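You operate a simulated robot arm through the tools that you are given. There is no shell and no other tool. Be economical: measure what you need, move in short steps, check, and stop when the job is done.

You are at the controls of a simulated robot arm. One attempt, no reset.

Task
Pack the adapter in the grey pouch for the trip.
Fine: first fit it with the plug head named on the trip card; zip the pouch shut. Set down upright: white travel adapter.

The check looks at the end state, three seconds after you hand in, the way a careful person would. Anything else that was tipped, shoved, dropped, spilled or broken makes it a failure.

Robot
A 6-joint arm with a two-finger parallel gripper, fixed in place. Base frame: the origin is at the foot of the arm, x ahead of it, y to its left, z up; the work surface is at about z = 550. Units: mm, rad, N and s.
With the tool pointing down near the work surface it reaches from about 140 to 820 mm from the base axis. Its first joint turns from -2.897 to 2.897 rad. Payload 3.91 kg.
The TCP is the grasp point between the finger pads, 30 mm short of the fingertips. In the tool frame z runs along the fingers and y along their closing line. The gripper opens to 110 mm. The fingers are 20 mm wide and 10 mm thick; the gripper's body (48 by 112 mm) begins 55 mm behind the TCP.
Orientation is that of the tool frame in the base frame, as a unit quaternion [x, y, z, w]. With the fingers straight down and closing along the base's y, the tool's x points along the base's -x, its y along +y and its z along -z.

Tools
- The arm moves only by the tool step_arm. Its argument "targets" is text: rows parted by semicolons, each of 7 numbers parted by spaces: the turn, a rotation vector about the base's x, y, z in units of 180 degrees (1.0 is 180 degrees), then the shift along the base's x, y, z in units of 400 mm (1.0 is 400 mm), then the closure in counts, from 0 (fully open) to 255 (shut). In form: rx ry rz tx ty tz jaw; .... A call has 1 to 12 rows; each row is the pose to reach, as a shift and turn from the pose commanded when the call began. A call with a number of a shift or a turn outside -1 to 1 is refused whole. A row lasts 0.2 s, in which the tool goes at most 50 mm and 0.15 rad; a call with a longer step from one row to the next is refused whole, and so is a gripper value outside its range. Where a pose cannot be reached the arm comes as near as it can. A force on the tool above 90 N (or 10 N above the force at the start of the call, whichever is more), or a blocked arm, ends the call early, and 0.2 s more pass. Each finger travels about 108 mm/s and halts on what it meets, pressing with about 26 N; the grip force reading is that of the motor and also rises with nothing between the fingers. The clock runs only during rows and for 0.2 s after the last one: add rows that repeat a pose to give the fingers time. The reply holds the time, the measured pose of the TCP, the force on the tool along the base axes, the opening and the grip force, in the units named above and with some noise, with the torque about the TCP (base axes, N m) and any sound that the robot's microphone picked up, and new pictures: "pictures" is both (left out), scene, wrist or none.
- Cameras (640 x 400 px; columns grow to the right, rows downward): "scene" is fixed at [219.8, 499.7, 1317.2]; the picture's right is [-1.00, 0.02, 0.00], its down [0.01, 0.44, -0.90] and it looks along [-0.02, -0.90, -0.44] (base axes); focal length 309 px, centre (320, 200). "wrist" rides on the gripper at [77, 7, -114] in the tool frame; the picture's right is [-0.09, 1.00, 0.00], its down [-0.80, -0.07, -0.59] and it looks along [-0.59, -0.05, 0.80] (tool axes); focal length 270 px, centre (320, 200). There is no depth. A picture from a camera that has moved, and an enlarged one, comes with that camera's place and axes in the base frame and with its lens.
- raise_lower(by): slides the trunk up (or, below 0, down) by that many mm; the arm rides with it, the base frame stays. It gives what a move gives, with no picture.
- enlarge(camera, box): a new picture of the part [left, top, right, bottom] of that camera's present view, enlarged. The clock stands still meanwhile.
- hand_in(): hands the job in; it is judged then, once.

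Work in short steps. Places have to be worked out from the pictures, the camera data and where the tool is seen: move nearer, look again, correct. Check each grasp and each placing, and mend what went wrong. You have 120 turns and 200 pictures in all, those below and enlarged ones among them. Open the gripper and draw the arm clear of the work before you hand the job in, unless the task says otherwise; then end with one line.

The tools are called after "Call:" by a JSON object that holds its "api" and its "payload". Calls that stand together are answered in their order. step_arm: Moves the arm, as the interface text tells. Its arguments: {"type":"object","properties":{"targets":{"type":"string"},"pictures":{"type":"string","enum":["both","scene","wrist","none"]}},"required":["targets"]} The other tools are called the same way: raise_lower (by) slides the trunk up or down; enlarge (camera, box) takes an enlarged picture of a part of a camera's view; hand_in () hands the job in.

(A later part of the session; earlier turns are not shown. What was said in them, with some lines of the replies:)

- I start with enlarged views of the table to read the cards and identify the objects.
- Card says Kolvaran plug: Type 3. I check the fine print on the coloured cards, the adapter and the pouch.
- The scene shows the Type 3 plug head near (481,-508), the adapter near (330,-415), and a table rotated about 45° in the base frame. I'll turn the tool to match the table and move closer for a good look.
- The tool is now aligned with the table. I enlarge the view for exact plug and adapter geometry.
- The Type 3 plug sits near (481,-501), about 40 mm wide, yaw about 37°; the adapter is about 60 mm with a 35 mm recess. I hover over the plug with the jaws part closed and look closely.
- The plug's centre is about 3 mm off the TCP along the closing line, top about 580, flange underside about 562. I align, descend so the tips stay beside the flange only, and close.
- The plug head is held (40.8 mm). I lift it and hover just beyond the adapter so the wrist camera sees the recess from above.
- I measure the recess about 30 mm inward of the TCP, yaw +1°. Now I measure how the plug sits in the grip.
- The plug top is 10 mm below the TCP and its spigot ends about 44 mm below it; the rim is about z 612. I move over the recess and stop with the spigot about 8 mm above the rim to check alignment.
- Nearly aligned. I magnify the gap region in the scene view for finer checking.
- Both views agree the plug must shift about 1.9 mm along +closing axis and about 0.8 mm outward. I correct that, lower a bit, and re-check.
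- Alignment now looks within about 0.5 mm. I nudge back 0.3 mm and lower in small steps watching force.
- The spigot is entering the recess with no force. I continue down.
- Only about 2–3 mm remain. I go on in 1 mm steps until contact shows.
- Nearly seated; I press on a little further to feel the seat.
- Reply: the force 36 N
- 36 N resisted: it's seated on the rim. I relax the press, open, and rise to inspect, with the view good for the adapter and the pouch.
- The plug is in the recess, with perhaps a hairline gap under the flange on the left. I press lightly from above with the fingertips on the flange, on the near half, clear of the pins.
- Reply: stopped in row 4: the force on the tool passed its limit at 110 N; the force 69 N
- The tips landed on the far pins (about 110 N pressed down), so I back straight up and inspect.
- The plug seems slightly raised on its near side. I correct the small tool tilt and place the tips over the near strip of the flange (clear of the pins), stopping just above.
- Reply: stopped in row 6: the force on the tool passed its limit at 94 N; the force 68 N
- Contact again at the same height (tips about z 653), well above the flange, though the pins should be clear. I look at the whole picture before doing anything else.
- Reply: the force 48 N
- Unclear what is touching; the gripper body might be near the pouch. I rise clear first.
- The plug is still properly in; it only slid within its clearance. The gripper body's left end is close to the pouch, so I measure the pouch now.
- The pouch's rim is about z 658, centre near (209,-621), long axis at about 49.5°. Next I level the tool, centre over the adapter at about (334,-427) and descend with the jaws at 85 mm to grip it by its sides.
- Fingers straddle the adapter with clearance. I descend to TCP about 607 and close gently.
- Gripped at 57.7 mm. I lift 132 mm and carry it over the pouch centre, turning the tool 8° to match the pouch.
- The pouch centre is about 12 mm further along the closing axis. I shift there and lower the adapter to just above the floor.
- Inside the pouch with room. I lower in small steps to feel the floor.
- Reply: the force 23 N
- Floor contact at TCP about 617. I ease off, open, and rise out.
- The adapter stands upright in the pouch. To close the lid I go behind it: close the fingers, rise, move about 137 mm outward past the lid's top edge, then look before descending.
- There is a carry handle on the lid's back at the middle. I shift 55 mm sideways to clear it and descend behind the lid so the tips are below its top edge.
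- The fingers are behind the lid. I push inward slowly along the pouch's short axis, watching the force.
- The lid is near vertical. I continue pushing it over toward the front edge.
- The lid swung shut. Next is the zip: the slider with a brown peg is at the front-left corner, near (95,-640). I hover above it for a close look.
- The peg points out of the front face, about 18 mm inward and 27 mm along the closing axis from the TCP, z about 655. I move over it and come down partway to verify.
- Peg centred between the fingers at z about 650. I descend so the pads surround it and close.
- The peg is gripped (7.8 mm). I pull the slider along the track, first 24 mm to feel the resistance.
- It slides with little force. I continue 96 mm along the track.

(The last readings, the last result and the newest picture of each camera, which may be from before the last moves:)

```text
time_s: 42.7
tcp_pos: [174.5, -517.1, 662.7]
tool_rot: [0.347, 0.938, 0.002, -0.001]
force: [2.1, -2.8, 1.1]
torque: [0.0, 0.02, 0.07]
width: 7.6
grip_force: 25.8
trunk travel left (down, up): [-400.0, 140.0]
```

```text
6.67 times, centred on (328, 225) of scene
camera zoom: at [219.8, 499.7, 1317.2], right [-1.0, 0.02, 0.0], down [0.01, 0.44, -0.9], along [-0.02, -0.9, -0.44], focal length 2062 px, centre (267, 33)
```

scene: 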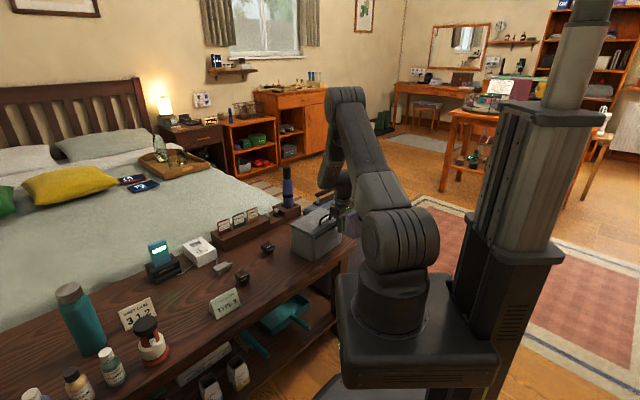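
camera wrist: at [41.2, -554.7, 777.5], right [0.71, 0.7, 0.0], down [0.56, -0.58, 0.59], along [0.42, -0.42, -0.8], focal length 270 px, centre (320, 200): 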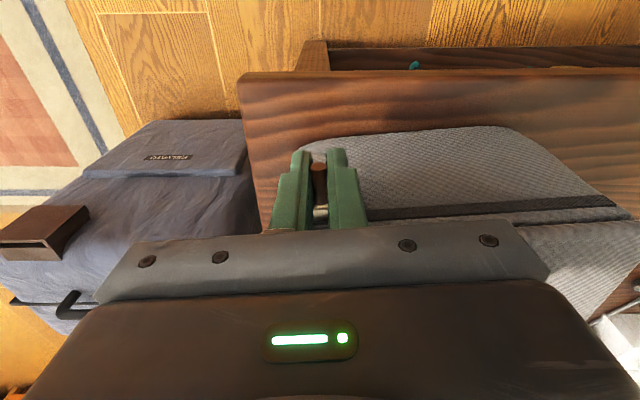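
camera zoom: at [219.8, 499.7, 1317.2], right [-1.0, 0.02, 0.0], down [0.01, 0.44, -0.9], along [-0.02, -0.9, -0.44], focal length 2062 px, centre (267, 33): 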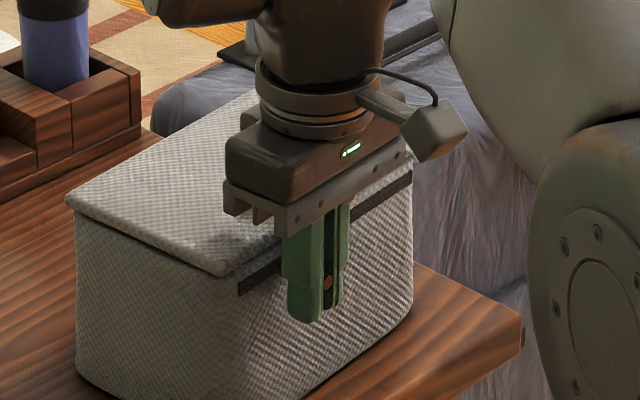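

About 45 mm remain. I go 36 mm, then feel for the end stop in small steps.

Call:
{"api": "step_arm", "payload": {"targets": "0 0 0 0.0146 0.0171 0 250; 0 0 0 0.0292 0.0342 0 250; 0 0 0 0.0438 0.0513 0 250; 0 0 0 0.0584 0.0684 0 250; 0 0 0 0.0584 0.0684 0 250", "pictures": "none"}}

Call:
{"api": "enlarge", "payload": {"camera": "scene", "box": [280, 205, 360, 255]}}

```text
time_s: 43.9
tcp_pos: [196.2, -489.5, 663.1]
tool_rot: [0.348, 0.938, 0.001, 0.0]
force: [-6.8, -3.9, 7.2]
torque: [0.19, 0.31, -0.16]
width: 7.8
grip_force: 25.6
trunk travel left (down, up): [-400.0, 140.0]
```

```text
8.00 times, centred on (320, 230) of scene
camera zoom: at [219.8, 499.7, 1317.2], right [-1.0, 0.02, 0.0], down [0.01, 0.44, -0.9], along [-0.02, -0.9, -0.44], focal length 2474 px, centre (320, -40)
```

zoom: 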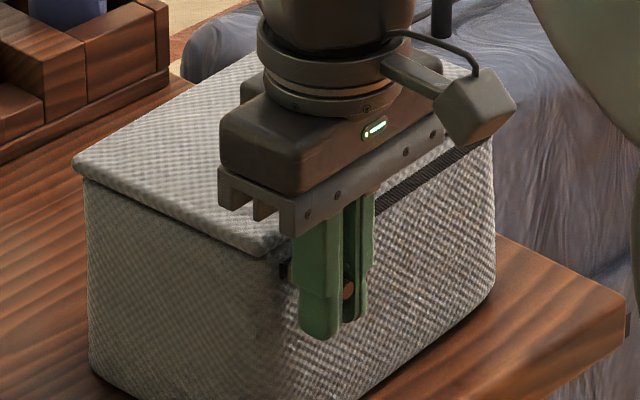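

A slight opposing force appears; I creep on another 8 mm.

Call:
{"api": "step_arm", "payload": {"targets": "0 0 0 0.0033 0.0038 0 250; 0 0 0 0.0065 0.0076 0 250; 0 0 0 0.0098 0.0114 0 250; 0 0 0 0.013 0.0152 0 250; 0 0 0 0.013 0.0152 0 250", "pictures": "wrist"}}

Call:
{"api": "enlarge", "payload": {"camera": "scene", "box": [280, 205, 360, 255]}}

```text
time_s: 45.1
tcp_pos: [201.9, -483.0, 662.2]
tool_rot: [0.347, 0.938, 0.001, 0.001]
force: [-5.7, -5.7, 14.0]
torque: [-0.07, 0.03, -0.2]
width: 7.7
grip_force: 26.1
trunk travel left (down, up): [-400.0, 140.0]
camera wrist: at [147.2, -429.3, 777.4], right [0.71, 0.7, 0.0], down [0.56, -0.58, 0.59], along [0.42, -0.42, -0.8], focal length 270 px, centre (320, 200)
```

wrist: 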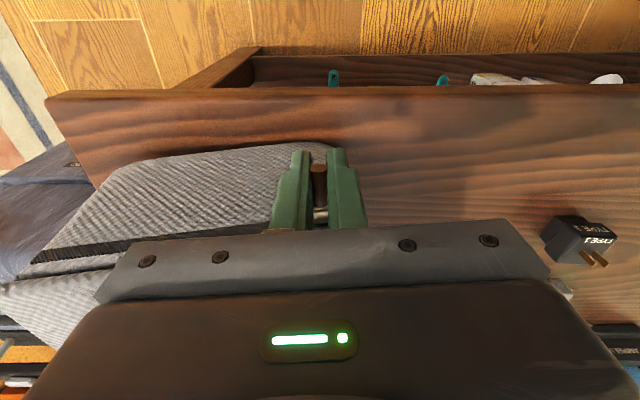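

```text
8.00 times, centred on (320, 230) of scene
camera zoom: at [219.8, 499.7, 1317.2], right [-1.0, 0.02, 0.0], down [0.01, 0.44, -0.9], along [-0.02, -0.9, -0.44], focal length 2474 px, centre (320, -40)
```

zoom: 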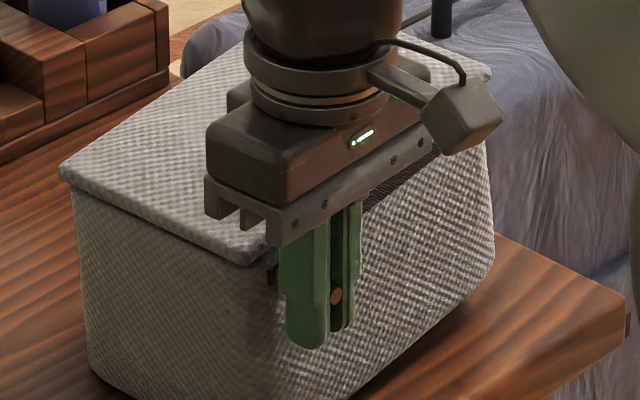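

The pouch is starting to tilt: the slider is at its end stop. I back off right away.

Call:
{"api": "step_arm", "payload": {"targets": "0 0 0 -0.0065 -0.0076 0 250; 0 0 0 -0.013 -0.0152 0 250; 0 0 0 -0.018 -0.021 0 250; 0 0 0 -0.018 -0.021 0 250", "pictures": "none"}}

Call:
{"api": "enlarge", "payload": {"camera": "scene", "box": [280, 205, 360, 255]}}

```text
time_s: 46.1
tcp_pos: [194.6, -491.7, 662.8]
tool_rot: [0.347, 0.938, 0.002, 0.0]
force: [-0.9, 0.3, -4.8]
torque: [0.4, 0.49, -0.23]
width: 7.4
grip_force: 26.5
trunk travel left (down, up): [-400.0, 140.0]
```

```text
8.00 times, centred on (320, 230) of scene
camera zoom: at [219.8, 499.7, 1317.2], right [-1.0, 0.02, 0.0], down [0.01, 0.44, -0.9], along [-0.02, -0.9, -0.44], focal length 2474 px, centre (320, -40)
```

zoom: 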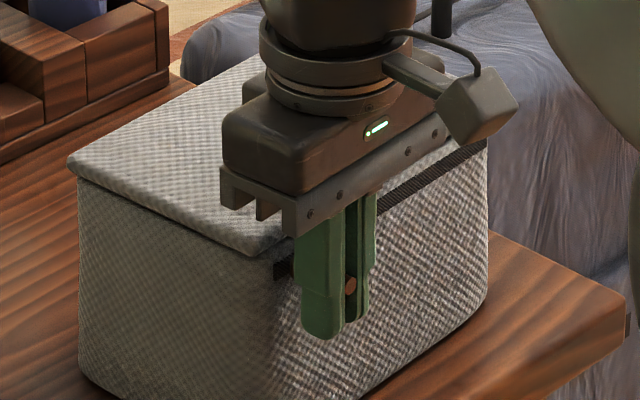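

It settled flat, shifted only a few mm. I nudge forward 4 mm so the slider rests right at its end, with light force.

Call:
{"api": "step_arm", "payload": {"targets": "0 0 0 0.003 0.0035 0 250; 0 0 0 0.006 0.007 0 250; 0 0 0 0.006 0.007 0 250", "pictures": "none"}}

Call:
{"api": "enlarge", "payload": {"camera": "scene", "box": [280, 205, 360, 255]}}

```text
time_s: 46.9
tcp_pos: [198.3, -488.4, 661.7]
tool_rot: [0.347, 0.938, 0.001, 0.0]
force: [-0.8, 0.6, -3.3]
torque: [0.19, 0.22, -0.09]
width: 7.7
grip_force: 26.0
trunk travel left (down, up): [-400.0, 140.0]
```

```text
8.00 times, centred on (320, 230) of scene
camera zoom: at [219.8, 499.7, 1317.2], right [-1.0, 0.02, 0.0], down [0.01, 0.44, -0.9], along [-0.02, -0.9, -0.44], focal length 2474 px, centre (320, -40)
```

zoom: 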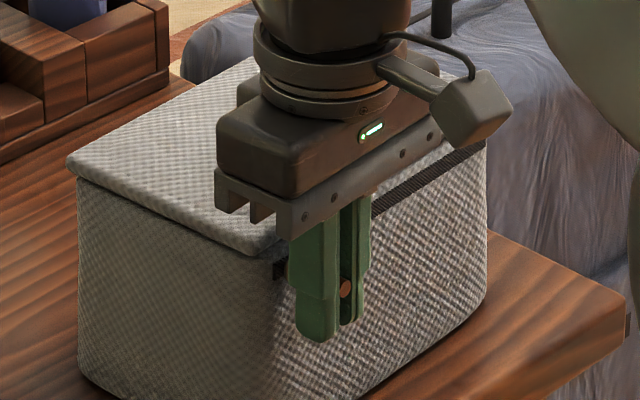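

Separation shrank without moving the pouch. Another 1.5 mm, until the reading shows light contact.

Call:
{"api": "step_arm", "payload": {"targets": "0 0 0 0.0013 0.0015 0 250; 0 0 0 0.0026 0.003 0 250; 0 0 0 0.0026 0.003 0 250", "pictures": "none"}}

Call:
{"api": "enlarge", "payload": {"camera": "scene", "box": [280, 205, 360, 255]}}

```text
time_s: 47.7
tcp_pos: [197.8, -488.1, 663.2]
tool_rot: [0.346, 0.938, 0.0, -0.001]
force: [-1.3, 0.9, -3.2]
torque: [0.17, 0.19, -0.13]
width: 7.6
grip_force: 26.1
trunk travel left (down, up): [-400.0, 140.0]
```

```text
8.00 times, centred on (320, 230) of scene
camera zoom: at [219.8, 499.7, 1317.2], right [-1.0, 0.02, 0.0], down [0.01, 0.44, -0.9], along [-0.02, -0.9, -0.44], focal length 2474 px, centre (320, -40)
```

zoom: 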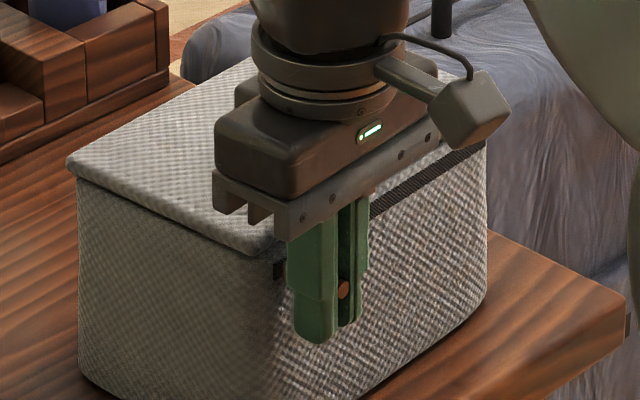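

Still free; 2.4 mm more.

Call:
{"api": "step_arm", "payload": {"targets": "0 0 0 0.002 0.0023 0 250; 0 0 0 0.004 0.0046 0 250; 0 0 0 0.004 0.0046 0 250", "pictures": "none"}}

Call:
{"api": "enlarge", "payload": {"camera": "scene", "box": [280, 205, 360, 255]}}

```text
time_s: 48.5
tcp_pos: [200.0, -485.4, 662.5]
tool_rot: [0.347, 0.938, 0.001, 0.0]
force: [-0.6, -1.0, -4.8]
torque: [0.13, 0.17, -0.13]
width: 7.6
grip_force: 26.1
trunk travel left (down, up): [-400.0, 140.0]
```

```text
8.00 times, centred on (320, 230) of scene
camera zoom: at [219.8, 499.7, 1317.2], right [-1.0, 0.02, 0.0], down [0.01, 0.44, -0.9], along [-0.02, -0.9, -0.44], focal length 2474 px, centre (320, -40)
```

zoom: 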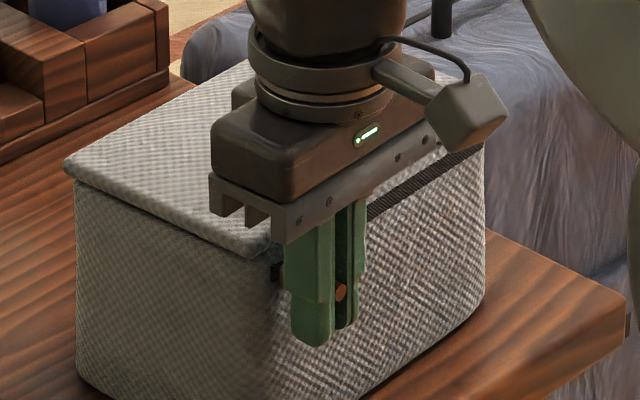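

The slider is now at the end (the pouch just began following). I open, rise straight up and inspect.

Call:
{"api": "step_arm", "payload": {"targets": "0 0 0 0 0 0 215; 0 0 0 0 0 0 180; 0 0 0 0 0 0 180; 0 0 0 0 0 0.06 180; 0 0 0 0 0 0.16 180; 0 0 0 0 0 0.27 180; 0 0 0 0 0 0.27 180"}}

Call:
{"api": "enlarge", "payload": {"camera": "scene", "box": [280, 200, 360, 250]}}

Call:
{"api": "enlarge", "payload": {"camera": "wrist", "box": [140, 40, 396, 200]}}

```text
time_s: 50.1
tcp_pos: [199.3, -484.5, 770.2]
tool_rot: [0.346, 0.938, 0.001, 0.0]
force: [0.5, 0.1, -0.2]
torque: [-0.01, -0.01, -0.02]
width: 32.3
grip_force: 0.2
trunk travel left (down, up): [-400.0, 140.0]
camera wrist: at [144.3, -430.4, 884.7], right [0.71, 0.7, 0.0], down [0.56, -0.58, 0.59], along [0.42, -0.42, -0.8], focal length 270 px, centre (320, 200)
```

scene: 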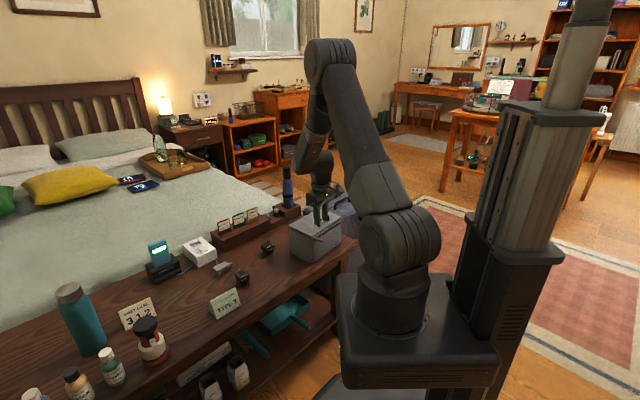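
wrist: 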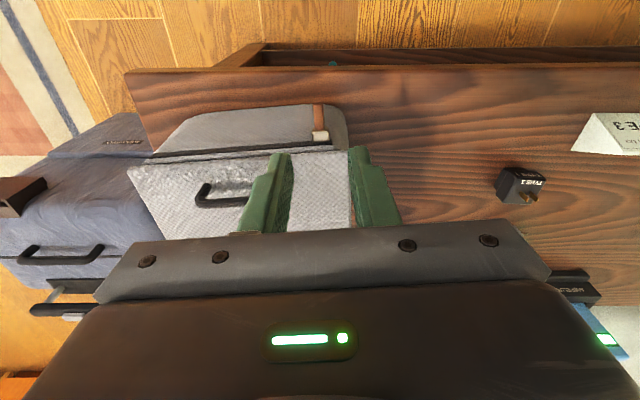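

```text
8.00 times, centred on (320, 225) of scene
camera zoom: at [219.8, 499.7, 1317.2], right [-1.0, 0.02, 0.0], down [0.01, 0.44, -0.9], along [-0.02, -0.9, -0.44], focal length 2474 px, centre (320, 0)
```

zoom: 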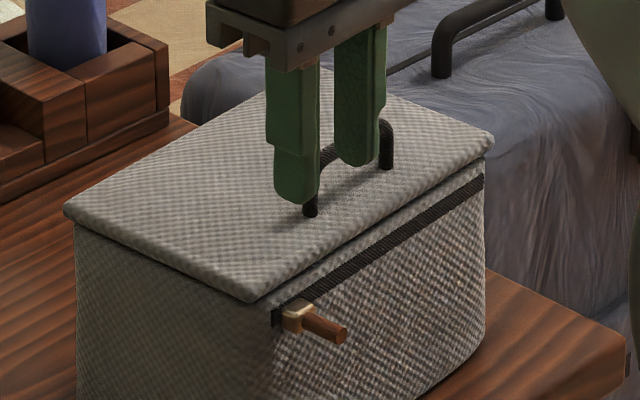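

```text
2.50 times, centred on (268, 120) of wrist
camera zoom: at [144.3, -430.4, 884.7], right [0.71, 0.7, 0.0], down [0.56, -0.58, 0.59], along [0.42, -0.42, -0.8], focal length 676 px, centre (450, 400)
```

zoom: 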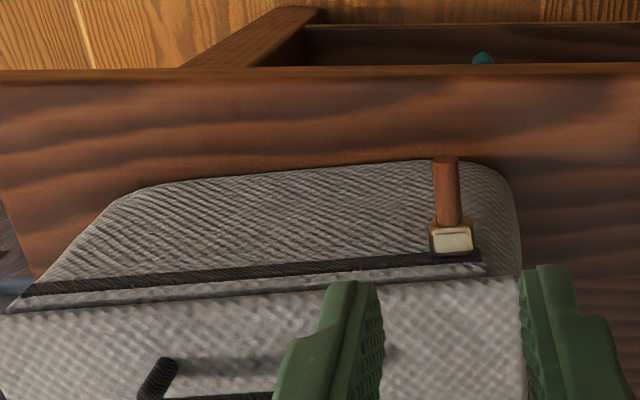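

The slider sits at the far end of the track, the lid is flat and the pouch stands squarely. I draw the arm up and away and do a last check.

Call:
{"api": "step_arm", "payload": {"targets": "0 0 0 0 0 0.1 120; 0 0 0 0 0 0.2 60; 0 0 0 0 0 0.3 0; 0 0 0 0 0.08 0.36 0; 0 0 0 0 0.17 0.4 0; 0 0 0 0 0.26 0.4 0; 0 0 0 0 0.26 0.4 0"}}

Call:
{"api": "enlarge", "payload": {"camera": "scene", "box": [180, 190, 372, 310]}}

Call:
{"api": "enlarge", "payload": {"camera": "scene", "box": [280, 200, 360, 250]}}

```text
time_s: 51.7
tcp_pos: [199.6, -379.8, 931.8]
tool_rot: [0.347, 0.938, 0.0, 0.001]
force: [-0.4, -0.3, 0.7]
torque: [0.02, 0.0, 0.0]
width: 109.8
grip_force: 0.0
trunk travel left (down, up): [-400.0, 140.0]
camera wrist: at [145.8, -326.6, 1046.4], right [0.72, 0.7, 0.0], down [0.56, -0.58, 0.59], along [0.42, -0.42, -0.8], focal length 270 px, centre (320, 200)
```

scene: 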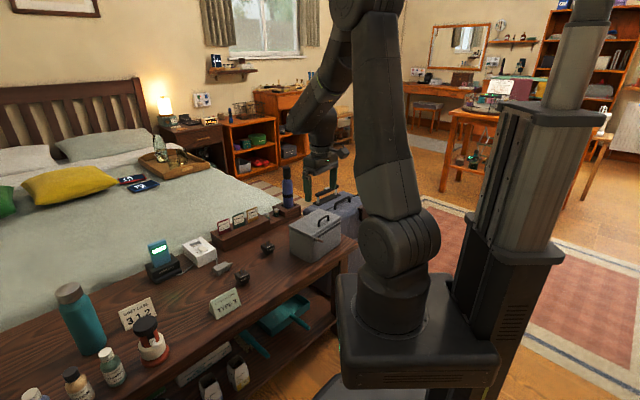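
wrist: 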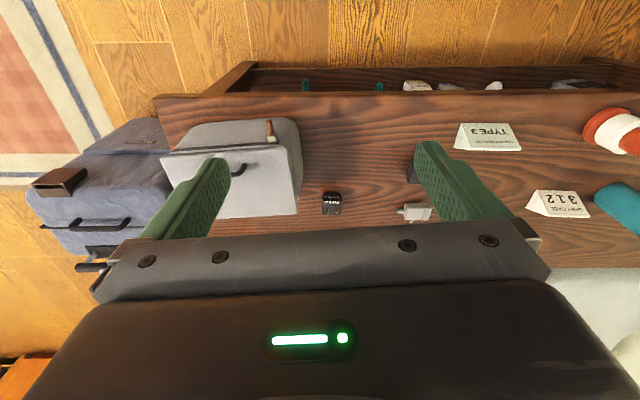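

```text
3.33 times, centred on (276, 250) of scene
camera zoom: at [219.8, 499.7, 1317.2], right [-1.0, 0.02, 0.0], down [0.01, 0.44, -0.9], along [-0.02, -0.9, -0.44], focal length 1031 px, centre (467, 33)
```

zoom: 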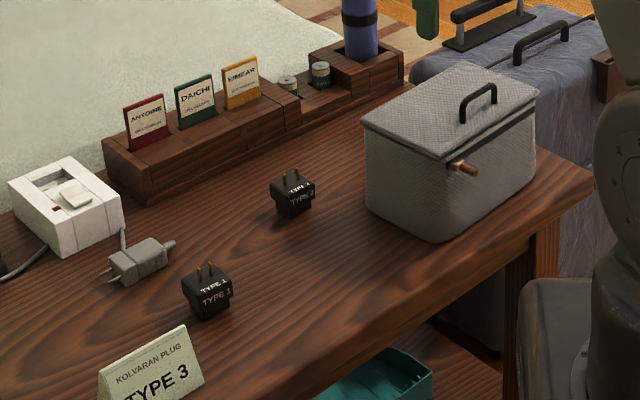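

```text
8.00 times, centred on (320, 225) of scene
camera zoom: at [219.8, 499.7, 1317.2], right [-1.0, 0.02, 0.0], down [0.01, 0.44, -0.9], along [-0.02, -0.9, -0.44], focal length 2474 px, centre (320, 0)
```

zoom: 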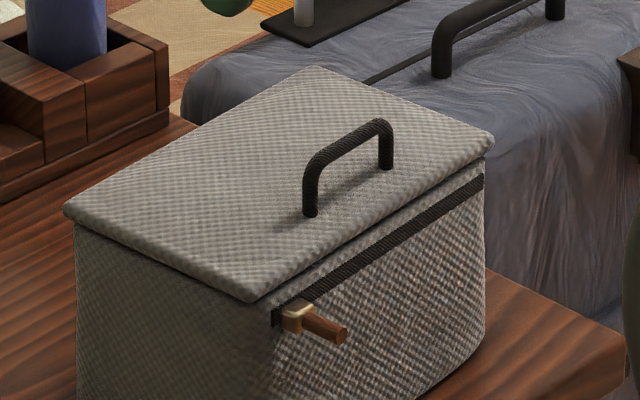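

The pouch is closed and zipped, everything else stands where it was, and the arm is clear with the gripper open. I hand the job in.

Call:
{"api": "hand_in", "payload": {}}

```text
The job is handed in.
```

The white travel adapter is fitted with the Type 3 plug head and stands upright in the grey pouch, which is shut and zipped; the pouch slid about 5 mm while I was zipping it, and nothing else on the table appears to have moved.
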